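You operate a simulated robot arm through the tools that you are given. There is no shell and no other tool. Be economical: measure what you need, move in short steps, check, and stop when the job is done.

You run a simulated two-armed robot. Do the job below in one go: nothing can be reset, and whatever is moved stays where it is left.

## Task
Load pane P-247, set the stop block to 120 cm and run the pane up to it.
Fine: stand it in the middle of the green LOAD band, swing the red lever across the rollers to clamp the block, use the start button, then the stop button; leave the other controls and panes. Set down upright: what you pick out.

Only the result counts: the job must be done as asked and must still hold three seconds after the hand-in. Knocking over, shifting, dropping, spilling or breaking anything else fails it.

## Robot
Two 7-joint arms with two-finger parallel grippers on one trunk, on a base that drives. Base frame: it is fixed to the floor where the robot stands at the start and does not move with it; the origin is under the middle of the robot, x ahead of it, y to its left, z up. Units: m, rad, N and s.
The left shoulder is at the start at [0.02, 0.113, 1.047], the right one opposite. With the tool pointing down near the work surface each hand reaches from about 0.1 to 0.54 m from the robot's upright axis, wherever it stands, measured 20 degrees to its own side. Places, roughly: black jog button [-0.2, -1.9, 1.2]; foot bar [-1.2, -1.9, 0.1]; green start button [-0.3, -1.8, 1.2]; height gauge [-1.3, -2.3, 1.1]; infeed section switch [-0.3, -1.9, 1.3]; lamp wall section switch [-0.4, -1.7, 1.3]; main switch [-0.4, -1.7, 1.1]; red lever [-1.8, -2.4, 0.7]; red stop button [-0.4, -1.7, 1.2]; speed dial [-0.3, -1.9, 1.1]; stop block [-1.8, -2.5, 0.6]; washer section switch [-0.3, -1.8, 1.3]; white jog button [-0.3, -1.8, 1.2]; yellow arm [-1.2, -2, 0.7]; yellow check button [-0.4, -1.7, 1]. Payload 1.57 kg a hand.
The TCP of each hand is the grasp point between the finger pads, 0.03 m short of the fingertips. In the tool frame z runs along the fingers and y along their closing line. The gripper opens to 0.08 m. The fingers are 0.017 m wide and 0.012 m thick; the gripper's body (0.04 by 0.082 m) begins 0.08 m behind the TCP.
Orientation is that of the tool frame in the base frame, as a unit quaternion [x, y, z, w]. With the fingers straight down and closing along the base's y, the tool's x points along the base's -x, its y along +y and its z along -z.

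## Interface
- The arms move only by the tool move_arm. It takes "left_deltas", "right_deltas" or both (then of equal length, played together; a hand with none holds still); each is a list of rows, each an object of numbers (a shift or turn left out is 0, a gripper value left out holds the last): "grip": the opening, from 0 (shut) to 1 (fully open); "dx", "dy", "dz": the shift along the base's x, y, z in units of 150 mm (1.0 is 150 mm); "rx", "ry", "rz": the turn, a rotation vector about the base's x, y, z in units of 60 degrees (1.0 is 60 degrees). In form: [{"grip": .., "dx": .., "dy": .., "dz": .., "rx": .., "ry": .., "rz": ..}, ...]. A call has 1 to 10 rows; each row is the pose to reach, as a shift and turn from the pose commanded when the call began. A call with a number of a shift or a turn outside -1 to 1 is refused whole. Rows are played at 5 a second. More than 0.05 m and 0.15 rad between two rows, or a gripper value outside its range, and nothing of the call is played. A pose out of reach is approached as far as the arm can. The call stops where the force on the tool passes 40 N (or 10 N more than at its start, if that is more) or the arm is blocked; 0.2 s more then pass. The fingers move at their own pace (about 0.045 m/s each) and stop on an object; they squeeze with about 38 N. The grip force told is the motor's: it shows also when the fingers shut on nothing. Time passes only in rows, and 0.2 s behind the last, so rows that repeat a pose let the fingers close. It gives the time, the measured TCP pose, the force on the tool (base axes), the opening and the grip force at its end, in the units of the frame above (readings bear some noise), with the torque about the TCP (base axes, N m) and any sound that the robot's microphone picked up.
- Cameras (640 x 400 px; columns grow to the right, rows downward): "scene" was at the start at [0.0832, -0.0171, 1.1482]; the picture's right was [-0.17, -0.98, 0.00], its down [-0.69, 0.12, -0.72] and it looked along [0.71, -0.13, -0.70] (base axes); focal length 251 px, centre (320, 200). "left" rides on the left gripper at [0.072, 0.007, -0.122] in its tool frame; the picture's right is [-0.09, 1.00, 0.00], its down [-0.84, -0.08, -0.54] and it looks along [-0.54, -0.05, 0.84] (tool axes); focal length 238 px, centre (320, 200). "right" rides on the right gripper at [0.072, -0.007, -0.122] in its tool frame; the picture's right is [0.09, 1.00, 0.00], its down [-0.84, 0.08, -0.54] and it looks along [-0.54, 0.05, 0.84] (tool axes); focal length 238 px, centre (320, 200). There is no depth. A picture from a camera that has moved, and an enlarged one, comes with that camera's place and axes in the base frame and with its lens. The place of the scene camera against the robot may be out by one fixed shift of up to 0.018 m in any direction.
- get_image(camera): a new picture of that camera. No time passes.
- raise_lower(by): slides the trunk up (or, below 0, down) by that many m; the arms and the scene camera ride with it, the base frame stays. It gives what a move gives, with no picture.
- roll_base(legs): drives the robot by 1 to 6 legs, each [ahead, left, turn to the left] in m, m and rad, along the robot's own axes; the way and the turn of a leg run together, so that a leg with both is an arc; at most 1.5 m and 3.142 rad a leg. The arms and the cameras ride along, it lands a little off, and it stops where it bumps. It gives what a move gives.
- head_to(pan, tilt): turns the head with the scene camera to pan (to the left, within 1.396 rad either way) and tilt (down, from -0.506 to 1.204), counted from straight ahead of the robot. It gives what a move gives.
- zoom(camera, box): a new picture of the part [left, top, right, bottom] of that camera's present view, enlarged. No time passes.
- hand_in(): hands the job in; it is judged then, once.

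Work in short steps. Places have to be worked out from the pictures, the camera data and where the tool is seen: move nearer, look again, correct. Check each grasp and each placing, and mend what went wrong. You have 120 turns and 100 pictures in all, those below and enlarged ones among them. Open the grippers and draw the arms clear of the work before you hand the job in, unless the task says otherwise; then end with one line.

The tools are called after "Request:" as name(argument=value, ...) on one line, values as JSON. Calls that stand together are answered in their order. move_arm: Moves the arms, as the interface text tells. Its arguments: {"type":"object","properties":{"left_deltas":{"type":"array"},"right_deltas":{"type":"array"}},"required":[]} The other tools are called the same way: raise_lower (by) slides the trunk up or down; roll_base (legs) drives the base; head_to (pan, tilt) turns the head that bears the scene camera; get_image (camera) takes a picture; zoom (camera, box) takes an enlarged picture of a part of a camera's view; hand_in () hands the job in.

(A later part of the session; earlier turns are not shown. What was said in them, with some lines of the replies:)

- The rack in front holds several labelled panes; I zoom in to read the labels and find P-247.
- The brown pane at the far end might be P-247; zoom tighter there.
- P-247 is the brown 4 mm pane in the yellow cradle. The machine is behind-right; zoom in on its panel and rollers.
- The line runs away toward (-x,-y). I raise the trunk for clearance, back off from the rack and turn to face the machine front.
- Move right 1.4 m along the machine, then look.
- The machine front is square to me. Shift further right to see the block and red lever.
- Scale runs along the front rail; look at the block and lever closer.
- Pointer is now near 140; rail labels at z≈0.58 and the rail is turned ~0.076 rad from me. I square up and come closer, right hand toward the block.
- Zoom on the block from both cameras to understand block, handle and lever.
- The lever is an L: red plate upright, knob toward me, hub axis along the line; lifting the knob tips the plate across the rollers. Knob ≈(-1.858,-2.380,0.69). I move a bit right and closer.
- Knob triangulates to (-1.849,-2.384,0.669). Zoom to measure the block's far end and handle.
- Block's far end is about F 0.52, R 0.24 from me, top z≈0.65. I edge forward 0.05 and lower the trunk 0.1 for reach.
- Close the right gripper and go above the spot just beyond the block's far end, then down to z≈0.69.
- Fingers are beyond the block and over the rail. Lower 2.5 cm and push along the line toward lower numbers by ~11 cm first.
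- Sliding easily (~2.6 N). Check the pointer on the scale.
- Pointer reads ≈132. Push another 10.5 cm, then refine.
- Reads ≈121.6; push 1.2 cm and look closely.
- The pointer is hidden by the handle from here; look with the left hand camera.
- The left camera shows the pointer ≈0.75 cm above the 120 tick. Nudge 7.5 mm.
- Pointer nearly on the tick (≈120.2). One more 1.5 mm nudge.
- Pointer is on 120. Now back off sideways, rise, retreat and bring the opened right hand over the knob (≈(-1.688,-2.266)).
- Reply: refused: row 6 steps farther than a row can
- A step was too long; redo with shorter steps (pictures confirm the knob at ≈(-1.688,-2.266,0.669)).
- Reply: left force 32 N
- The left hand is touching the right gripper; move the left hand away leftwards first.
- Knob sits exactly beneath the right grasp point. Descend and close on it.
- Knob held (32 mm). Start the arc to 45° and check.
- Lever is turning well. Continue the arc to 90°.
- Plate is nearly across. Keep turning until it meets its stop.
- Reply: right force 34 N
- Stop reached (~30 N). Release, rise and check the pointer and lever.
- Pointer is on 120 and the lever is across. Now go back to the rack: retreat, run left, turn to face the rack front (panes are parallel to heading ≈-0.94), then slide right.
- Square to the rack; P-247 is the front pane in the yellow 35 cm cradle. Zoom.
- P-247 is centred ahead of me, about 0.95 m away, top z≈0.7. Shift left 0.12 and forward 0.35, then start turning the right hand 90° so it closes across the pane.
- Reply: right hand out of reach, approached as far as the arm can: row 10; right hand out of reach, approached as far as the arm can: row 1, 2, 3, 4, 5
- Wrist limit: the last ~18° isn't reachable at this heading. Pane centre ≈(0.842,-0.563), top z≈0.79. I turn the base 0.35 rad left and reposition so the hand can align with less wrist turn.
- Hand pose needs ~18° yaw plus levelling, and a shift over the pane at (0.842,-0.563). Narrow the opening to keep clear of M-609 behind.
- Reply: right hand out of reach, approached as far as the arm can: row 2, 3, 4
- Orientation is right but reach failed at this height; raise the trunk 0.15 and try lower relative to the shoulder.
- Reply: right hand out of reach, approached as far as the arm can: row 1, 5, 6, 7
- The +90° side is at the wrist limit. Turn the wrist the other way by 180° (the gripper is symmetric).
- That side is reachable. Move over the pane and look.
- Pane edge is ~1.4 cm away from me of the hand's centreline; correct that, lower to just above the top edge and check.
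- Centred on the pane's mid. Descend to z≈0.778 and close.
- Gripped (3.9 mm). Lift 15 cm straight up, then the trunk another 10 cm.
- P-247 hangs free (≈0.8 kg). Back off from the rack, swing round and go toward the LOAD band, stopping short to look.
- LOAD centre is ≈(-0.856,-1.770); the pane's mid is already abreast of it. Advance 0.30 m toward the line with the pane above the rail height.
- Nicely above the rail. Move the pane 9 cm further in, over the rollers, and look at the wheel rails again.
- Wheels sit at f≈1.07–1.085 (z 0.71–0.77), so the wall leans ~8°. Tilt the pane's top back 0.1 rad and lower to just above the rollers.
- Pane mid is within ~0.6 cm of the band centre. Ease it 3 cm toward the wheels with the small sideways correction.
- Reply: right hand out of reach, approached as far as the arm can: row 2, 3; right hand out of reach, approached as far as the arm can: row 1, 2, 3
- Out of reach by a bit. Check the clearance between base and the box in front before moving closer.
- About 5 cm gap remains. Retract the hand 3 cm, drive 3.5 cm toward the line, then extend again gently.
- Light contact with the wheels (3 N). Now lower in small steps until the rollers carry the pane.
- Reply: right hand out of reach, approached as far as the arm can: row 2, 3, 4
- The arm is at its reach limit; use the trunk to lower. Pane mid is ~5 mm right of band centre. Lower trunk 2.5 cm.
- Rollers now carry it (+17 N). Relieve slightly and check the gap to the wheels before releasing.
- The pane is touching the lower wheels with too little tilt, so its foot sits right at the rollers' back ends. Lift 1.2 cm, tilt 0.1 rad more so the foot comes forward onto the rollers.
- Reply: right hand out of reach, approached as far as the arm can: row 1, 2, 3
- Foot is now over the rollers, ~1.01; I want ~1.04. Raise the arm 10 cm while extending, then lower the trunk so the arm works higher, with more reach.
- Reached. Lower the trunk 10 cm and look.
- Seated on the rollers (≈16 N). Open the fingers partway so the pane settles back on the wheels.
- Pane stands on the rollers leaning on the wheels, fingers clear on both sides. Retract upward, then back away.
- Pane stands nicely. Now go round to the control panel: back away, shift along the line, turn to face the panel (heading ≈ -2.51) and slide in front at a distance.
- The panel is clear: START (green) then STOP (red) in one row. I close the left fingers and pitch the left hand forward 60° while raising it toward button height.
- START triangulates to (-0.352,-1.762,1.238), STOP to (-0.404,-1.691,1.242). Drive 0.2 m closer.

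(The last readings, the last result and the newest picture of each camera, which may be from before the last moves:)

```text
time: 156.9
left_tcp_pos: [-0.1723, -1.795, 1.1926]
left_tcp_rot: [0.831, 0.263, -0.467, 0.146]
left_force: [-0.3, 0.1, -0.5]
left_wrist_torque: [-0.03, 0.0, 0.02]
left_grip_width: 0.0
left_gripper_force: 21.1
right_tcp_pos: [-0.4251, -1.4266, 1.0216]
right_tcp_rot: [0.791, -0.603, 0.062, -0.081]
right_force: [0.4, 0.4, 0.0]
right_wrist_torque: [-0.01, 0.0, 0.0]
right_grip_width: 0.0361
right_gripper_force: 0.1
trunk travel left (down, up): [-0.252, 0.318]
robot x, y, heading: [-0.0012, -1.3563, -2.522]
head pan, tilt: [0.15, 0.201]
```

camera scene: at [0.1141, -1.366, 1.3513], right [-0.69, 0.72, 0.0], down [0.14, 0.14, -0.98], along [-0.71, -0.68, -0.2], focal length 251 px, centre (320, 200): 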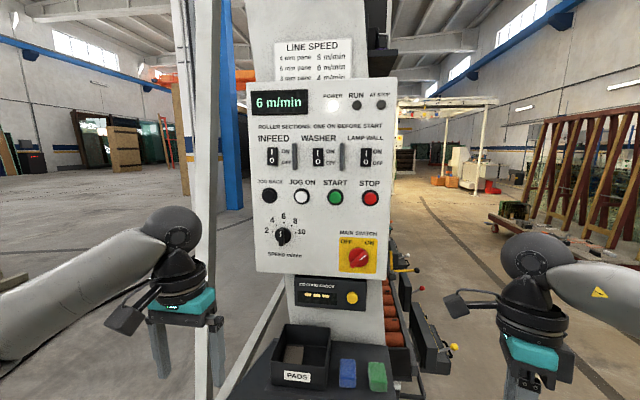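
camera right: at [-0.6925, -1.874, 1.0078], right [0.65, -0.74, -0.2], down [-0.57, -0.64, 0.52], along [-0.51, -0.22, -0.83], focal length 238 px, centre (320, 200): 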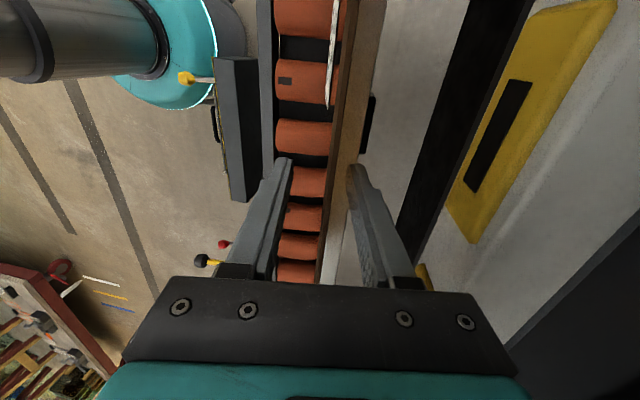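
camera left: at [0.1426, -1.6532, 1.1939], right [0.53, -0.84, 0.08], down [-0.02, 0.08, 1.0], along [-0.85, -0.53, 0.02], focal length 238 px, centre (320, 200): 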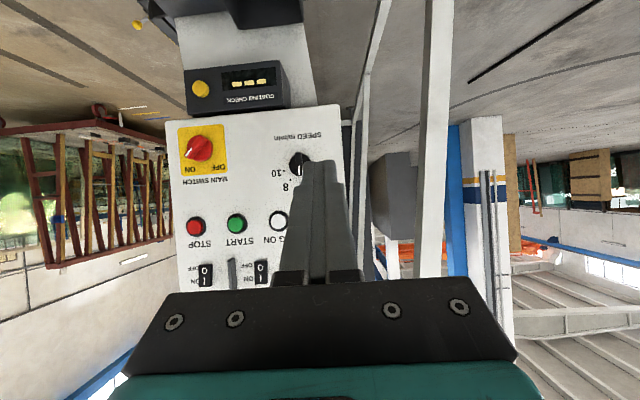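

Move the fingertip in front of START, ~10 cm off, and check.

Request:
move_arm(left_deltas=[{"dz": 0.2, "dx": -0.05, "dy": 0.06}, {"dz": 0.409, "dx": -0.2, "dy": 0.26}, {"dz": 0.409, "dx": -0.37, "dy": 0.48}, {"dz": 0.409, "dx": -0.545, "dy": 0.693}, {"dz": 0.409, "dx": -0.545, "dy": 0.693}])

Request:
get_image(camera="left")

```text
time: 158.1
left_tcp_pos: [-0.2547, -1.692, 1.2534]
left_tcp_rot: [0.832, 0.264, -0.466, 0.146]
left_force: [0.2, -0.2, 0.1]
left_wrist_torque: [-0.01, -0.03, 0.0]
left_grip_width: 0.0
left_gripper_force: 21.5
right_tcp_pos: [-0.4243, -1.4249, 1.0209]
right_tcp_rot: [0.792, -0.602, 0.061, -0.08]
right_force: [0.0, 1.0, 0.4]
right_wrist_torque: [-0.01, -0.02, -0.01]
right_grip_width: 0.0362
right_gripper_force: 0.0
trunk travel left (down, up): [-0.252, 0.318]
robot x, y, heading: [0.0013, -1.3564, -2.533]
head pan, tilt: [0.15, 0.201]
```

```text
10 pictures are left
camera left: at [-0.1361, -1.6162, 1.2545], right [0.53, -0.84, 0.08], down [-0.02, 0.08, 1.0], along [-0.85, -0.53, 0.02], focal length 238 px, centre (320, 200)
```

left: 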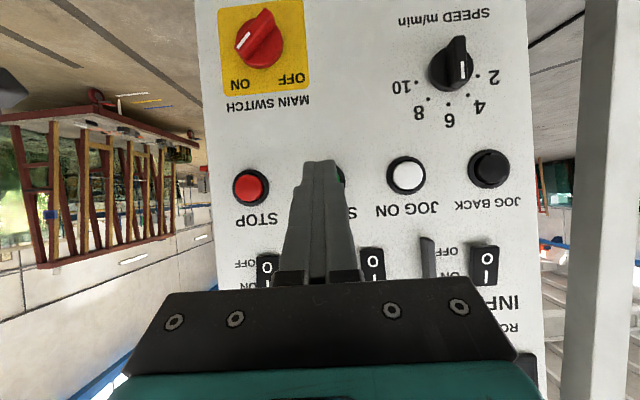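

START is aligned with the fingertip. Press forward gently.

Request:
move_arm(left_deltas=[{"dx": -0.212, "dy": -0.162, "dz": 0.006}, {"dx": -0.423, "dy": -0.325, "dz": 0.011}, {"dx": -0.487, "dy": -0.374, "dz": 0.013}, {"dx": -0.508, "dy": -0.39, "dz": 0.014}])

```text
time: 159.1
left_tcp_pos: [-0.3285, -1.7469, 1.2546]
left_tcp_rot: [0.833, 0.261, -0.465, 0.147]
left_force: [19.7, 14.8, -10.8]
left_wrist_torque: [0.27, -0.4, 0.02]
left_grip_width: 0.0
left_gripper_force: 21.6
right_tcp_pos: [-0.422, -1.4249, 1.022]
right_tcp_rot: [0.792, -0.602, 0.06, -0.078]
right_force: [0.0, -0.1, 0.3]
right_wrist_torque: [0.01, 0.04, 0.0]
right_grip_width: 0.0363
right_gripper_force: 0.0
trunk travel left (down, up): [-0.252, 0.318]
robot x, y, heading: [0.0006, -1.3595, -2.525]
head pan, tilt: [0.15, 0.201]
heard: click
```

Click heard. Retract 4 cm and shift in front of STOP, then check lamps.

Request:
move_arm(left_deltas=[{"dx": 0.212, "dy": 0.162}, {"dx": 0.04, "dy": 0.395}, {"dx": -0.131, "dy": 0.629}])

Request:
get_image(camera="scene")

```text
time: 159.9
left_tcp_pos: [-0.3501, -1.6542, 1.2566]
left_tcp_rot: [0.831, 0.264, -0.467, 0.147]
left_force: [-0.4, -0.1, 0.5]
left_wrist_torque: [-0.05, -0.03, 0.01]
left_grip_width: 0.0
left_gripper_force: 21.3
right_tcp_pos: [-0.4252, -1.4255, 1.021]
right_tcp_rot: [0.792, -0.602, 0.061, -0.079]
right_force: [0.6, 0.5, -0.8]
right_wrist_torque: [0.0, 0.03, 0.05]
right_grip_width: 0.036
right_gripper_force: 0.1
trunk travel left (down, up): [-0.252, 0.318]
robot x, y, heading: [0.001, -1.3573, -2.53]
head pan, tilt: [0.15, 0.201]
```

```text
9 pictures are left
camera scene: at [-0.0828, -1.4314, 1.3514], right [-0.69, 0.72, 0.0], down [0.14, 0.14, -0.98], along [-0.71, -0.68, -0.2], focal length 251 px, centre (320, 200)
```

scene: 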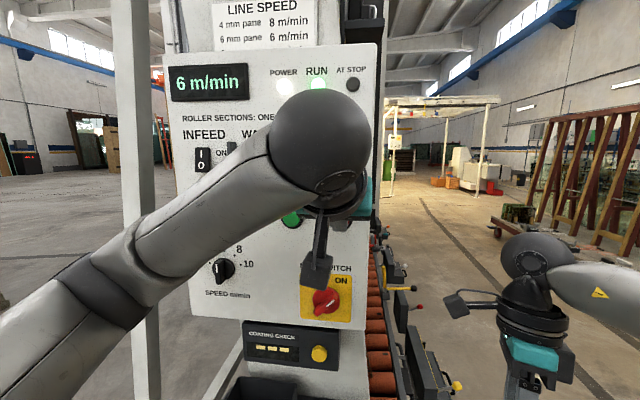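

RUN lamp is lit and there's an AT STOP lamp. Wait while the pane travels (~8 s at 6 m/min), then check.

Request:
move_arm(left_deltas=[{}, {}, {}, {}, {}, {}, {}, {}, {}, {}])

Request:
move_arm(left_deltas=[{}, {}, {}, {}, {}, {}, {}, {}, {}, {}])

Request:
move_arm(left_deltas=[{}, {}, {}, {}, {}, {}, {}, {}, {}, {}])

Request:
get_image(camera="scene")

```text
time: 162.1
left_tcp_pos: [-0.3492, -1.6551, 1.2558]
left_tcp_rot: [0.831, 0.265, -0.466, 0.147]
left_force: [0.1, 0.1, -0.2]
left_wrist_torque: [0.0, 0.0, -0.01]
left_grip_width: 0.0003
left_gripper_force: 21.4
right_tcp_pos: [-0.4245, -1.4265, 1.0224]
right_tcp_rot: [0.792, -0.602, 0.061, -0.079]
right_force: [0.6, 0.2, 1.0]
right_wrist_torque: [0.01, -0.02, 0.02]
right_grip_width: 0.036
right_gripper_force: 0.2
trunk travel left (down, up): [-0.252, 0.318]
robot x, y, heading: [0.0007, -1.3586, -2.522]
head pan, tilt: [0.15, 0.201]
```

```text
time: 164.3
left_tcp_pos: [-0.3506, -1.6549, 1.2556]
left_tcp_rot: [0.831, 0.264, -0.467, 0.147]
left_force: [0.4, 0.0, -0.7]
left_wrist_torque: [0.02, 0.01, 0.04]
left_grip_width: 0.0
left_gripper_force: 21.4
right_tcp_pos: [-0.4247, -1.4263, 1.0213]
right_tcp_rot: [0.792, -0.602, 0.06, -0.08]
right_force: [0.3, -0.3, 0.4]
right_wrist_torque: [0.01, 0.0, 0.04]
right_grip_width: 0.0362
right_gripper_force: 0.0
trunk travel left (down, up): [-0.252, 0.318]
robot x, y, heading: [0.002, -1.3553, -2.527]
head pan, tilt: [0.15, 0.201]
```

```text
time: 166.5
left_tcp_pos: [-0.3495, -1.6542, 1.256]
left_tcp_rot: [0.831, 0.264, -0.466, 0.146]
left_force: [-0.5, -0.5, -0.1]
left_wrist_torque: [-0.01, 0.03, -0.02]
left_grip_width: 0.0002
left_gripper_force: 21.6
right_tcp_pos: [-0.425, -1.4263, 1.0214]
right_tcp_rot: [0.792, -0.602, 0.06, -0.079]
right_force: [0.0, -0.7, 0.8]
right_wrist_torque: [0.02, -0.01, -0.03]
right_grip_width: 0.0361
right_gripper_force: 0.0
trunk travel left (down, up): [-0.252, 0.318]
robot x, y, heading: [-0.0007, -1.3619, -2.528]
head pan, tilt: [0.15, 0.201]
```

```text
8 pictures are left
camera scene: at [-0.0824, -1.4321, 1.3514], right [-0.69, 0.72, 0.0], down [0.14, 0.14, -0.98], along [-0.71, -0.68, -0.2], focal length 251 px, centre (320, 200)
```

scene: 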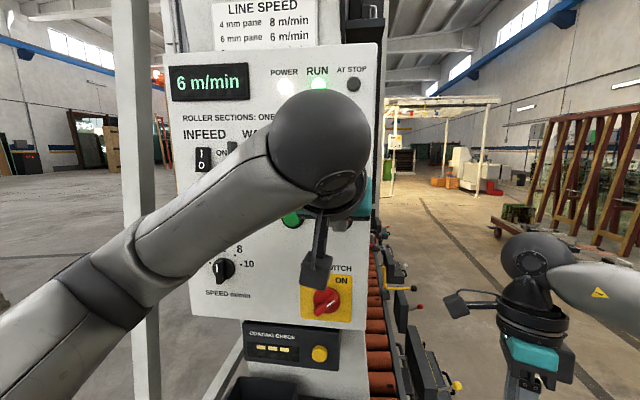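

Not at the stop yet; wait a couple more seconds and re-check the lamp.

Request:
move_arm(left_deltas=[{}, {}, {}, {}, {}, {}, {}, {}, {}, {}])

Request:
zoom(camera="scene", box=[250, 50, 410, 150])

```text
time: 168.7
left_tcp_pos: [-0.3492, -1.6548, 1.2552]
left_tcp_rot: [0.832, 0.263, -0.466, 0.146]
left_force: [-0.4, -1.6, -0.4]
left_wrist_torque: [0.0, -0.02, -0.01]
left_grip_width: 0.0002
left_gripper_force: 21.4
right_tcp_pos: [-0.425, -1.4262, 1.0209]
right_tcp_rot: [0.792, -0.602, 0.061, -0.079]
right_force: [-0.2, -0.4, 0.2]
right_wrist_torque: [-0.03, -0.02, -0.05]
right_grip_width: 0.0359
right_gripper_force: 0.1
trunk travel left (down, up): [-0.252, 0.318]
robot x, y, heading: [-0.0023, -1.3552, -2.527]
head pan, tilt: [0.15, 0.201]
```

```text
4.00 times, centred on (330, 100) of scene
camera zoom: at [-0.0824, -1.4321, 1.3514], right [-0.69, 0.72, 0.0], down [0.14, 0.14, -0.98], along [-0.71, -0.68, -0.2], focal length 1005 px, centre (280, 600)
```

zoom: 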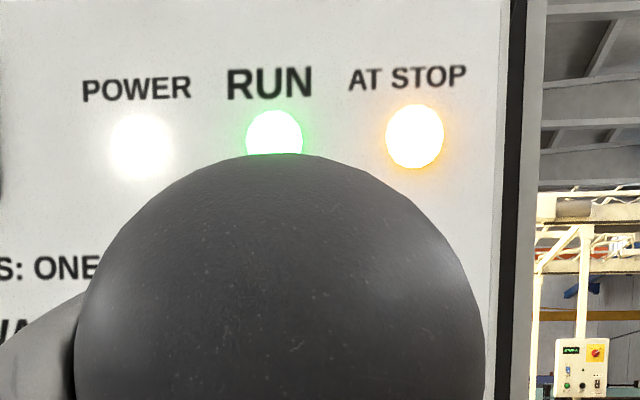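

AT STOP is lit. Press STOP now.

Request:
move_arm(left_deltas=[{"dx": -0.15, "dy": -0.115}, {"dx": -0.19, "dy": -0.145}, {"dx": -0.212, "dy": -0.162}])

```text
time: 169.5
left_tcp_pos: [-0.3773, -1.6771, 1.2548]
left_tcp_rot: [0.833, 0.263, -0.465, 0.147]
left_force: [22.9, 11.6, -7.9]
left_wrist_torque: [0.14, -0.4, 0.12]
left_grip_width: 0.0001
left_gripper_force: 20.7
right_tcp_pos: [-0.4221, -1.4263, 1.0225]
right_tcp_rot: [0.792, -0.602, 0.061, -0.078]
right_force: [0.2, 0.2, 0.0]
right_wrist_torque: [-0.01, -0.02, -0.02]
right_grip_width: 0.036
right_gripper_force: 0.0
trunk travel left (down, up): [-0.252, 0.318]
robot x, y, heading: [-0.0015, -1.3572, -2.526]
head pan, tilt: [0.15, 0.201]
heard: click
```

Click. Draw the hand back and check the lamps.

Request:
move_arm(left_deltas=[{"dx": 0.2, "dy": 0.15}, {"dx": 0.45, "dy": 0.33}, {"dx": 0.7, "dy": 0.5}, {"dx": 0.9, "dy": 0.6, "grip": 1}, {"dx": 0.9, "dy": 0.6}])

Request:
get_image(camera="scene")

```text
time: 170.7
left_tcp_pos: [-0.2473, -1.5901, 1.2557]
left_tcp_rot: [0.831, 0.264, -0.467, 0.146]
left_force: [-0.2, -0.6, -0.5]
left_wrist_torque: [-0.01, -0.05, 0.02]
left_grip_width: 0.05
left_gripper_force: 0.0
right_tcp_pos: [-0.425, -1.426, 1.0208]
right_tcp_rot: [0.792, -0.602, 0.061, -0.08]
right_force: [-0.7, 0.0, 0.5]
right_wrist_torque: [0.02, 0.02, 0.0]
right_grip_width: 0.0361
right_gripper_force: 0.1
trunk travel left (down, up): [-0.252, 0.318]
robot x, y, heading: [-0.0004, -1.3565, -2.527]
head pan, tilt: [0.15, 0.201]
```

```text
6 pictures are left
camera scene: at [-0.0825, -1.4322, 1.3514], right [-0.69, 0.72, 0.0], down [0.14, 0.14, -0.98], along [-0.71, -0.68, -0.2], focal length 251 px, centre (320, 200)
```

scene: 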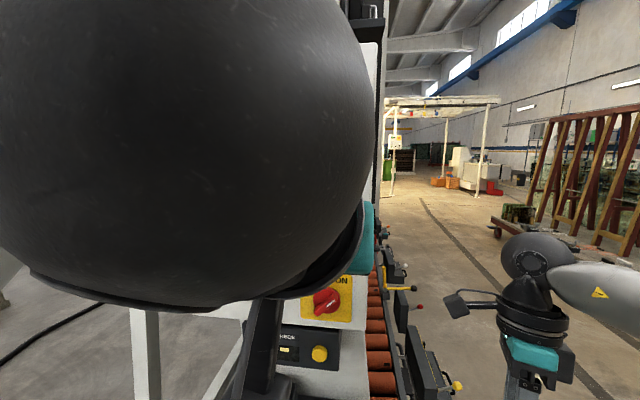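

Back the robot off and slide right to see panel lamps and the pane at the block; open both grippers.

Request:
roll_base(legs=[[-0.35, 0, 0], [0, -0.75, 0]])

Request:
move_arm(left_deltas=[{"grip": 1, "dz": -0.25}, {"dz": -0.5}, {"dz": -0.75}, {"dz": -1.0}], right_deltas=[{"grip": 1}, {}, {}, {}])

Request:
head_to(pan=0.1, tilt=0.2)

Request:
get_image(camera="scene")

```text
time: 176.6
left_tcp_pos: [-0.3859, -0.7776, 1.2541]
left_tcp_rot: [0.832, 0.263, -0.467, 0.146]
left_force: [0.2, -0.6, -0.2]
left_wrist_torque: [-0.04, -0.01, -0.01]
left_grip_width: 0.0801
left_gripper_force: 0.0
right_tcp_pos: [-0.5641, -0.6147, 1.0215]
right_tcp_rot: [0.792, -0.603, 0.061, -0.079]
right_force: [-0.9, 0.2, -0.8]
right_wrist_torque: [-0.02, 0.02, 0.0]
right_grip_width: 0.0359
right_gripper_force: 0.0
trunk travel left (down, up): [-0.252, 0.318]
robot x, y, heading: [-0.1341, -0.5492, -2.522]
head pan, tilt: [0.15, 0.201]
```

```text
time: 177.6
left_tcp_pos: [-0.4229, -0.7711, 1.1089]
left_tcp_rot: [0.831, 0.263, -0.468, 0.146]
left_force: [-0.1, 0.6, -0.1]
left_wrist_torque: [0.02, -0.02, 0.0]
left_grip_width: 0.0804
left_gripper_force: 0.1
left hand out of reach, approached as far as the arm can: row 2, 3, 4
right_tcp_pos: [-0.5648, -0.6168, 1.0216]
right_tcp_rot: [0.792, -0.602, 0.061, -0.08]
right_force: [0.0, -0.6, 0.9]
right_wrist_torque: [0.01, 0.0, 0.05]
right_grip_width: 0.0798
right_gripper_force: 0.0
trunk travel left (down, up): [-0.252, 0.318]
robot x, y, heading: [-0.1381, -0.547, -2.528]
head pan, tilt: [0.15, 0.201]
```

```text
time: 178.2
left_tcp_pos: [-0.4236, -0.7712, 1.1099]
left_tcp_rot: [0.831, 0.263, -0.467, 0.146]
left_force: [0.9, 0.1, -0.5]
left_wrist_torque: [-0.02, 0.02, -0.01]
left_grip_width: 0.0801
left_gripper_force: 0.1
right_tcp_pos: [-0.5642, -0.6165, 1.021]
right_tcp_rot: [0.791, -0.603, 0.061, -0.08]
right_force: [-0.5, 0.1, 0.6]
right_wrist_torque: [0.01, 0.02, 0.0]
right_grip_width: 0.08
right_gripper_force: 0.1
trunk travel left (down, up): [-0.252, 0.318]
robot x, y, heading: [-0.1365, -0.5497, -2.525]
head pan, tilt: [0.099, 0.201]
```

```text
5 pictures are left
camera scene: at [-0.2252, -0.6184, 1.3514], right [-0.65, 0.76, 0.0], down [0.15, 0.13, -0.98], along [-0.74, -0.64, -0.2], focal length 251 px, centre (320, 200)
```

scene: 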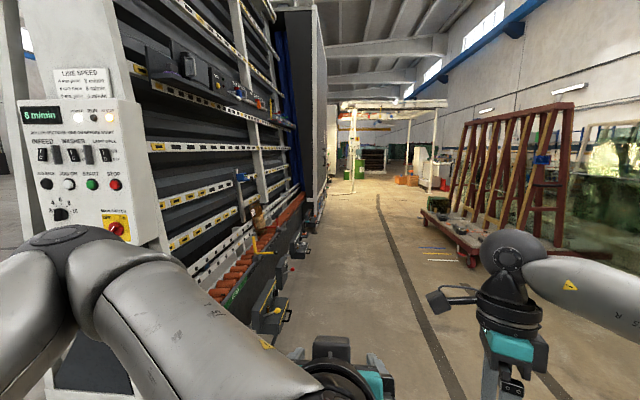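

Request:
zoom(camera="scene", box=[200, 160, 310, 290])

Request:
zoom(camera="scene", box=[10, 90, 150, 240])

```text
3.08 times, centred on (255, 225) of scene
camera zoom: at [-0.2252, -0.6184, 1.3514], right [-0.65, 0.76, 0.0], down [0.15, 0.13, -0.98], along [-0.74, -0.64, -0.2], focal length 773 px, centre (520, 123)
```

zoom: 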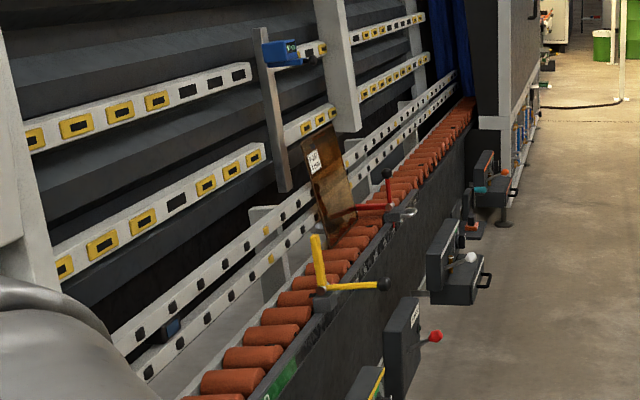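

```text
2.67 times, centred on (80, 165) of scene
camera zoom: at [-0.2252, -0.6184, 1.3514], right [-0.65, 0.76, 0.0], down [0.15, 0.13, -0.98], along [-0.74, -0.64, -0.2], focal length 670 px, centre (960, 293)
```

zoom: 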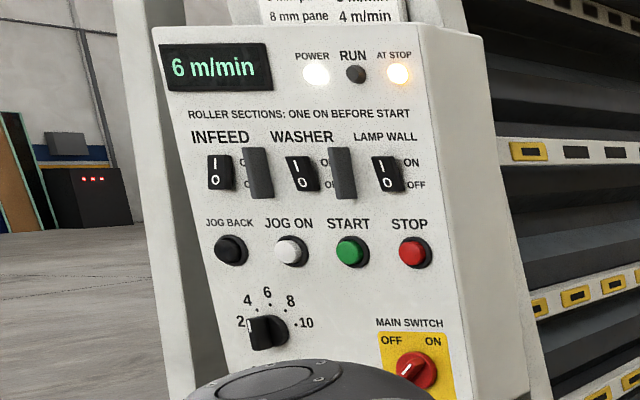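

RUN is off, AT STOP is lit, and P-247 stands leaning on the wheels against the clamped block. Both grippers are open and clear, so I hand in.

Request:
hand_in()

```text
The job is handed in.
```

Pane P-247 is up against the stop block, which is set at 120 cm and clamped; I ran the line with the start button and stopped it, and the AT STOP lamp is lit with RUN off.
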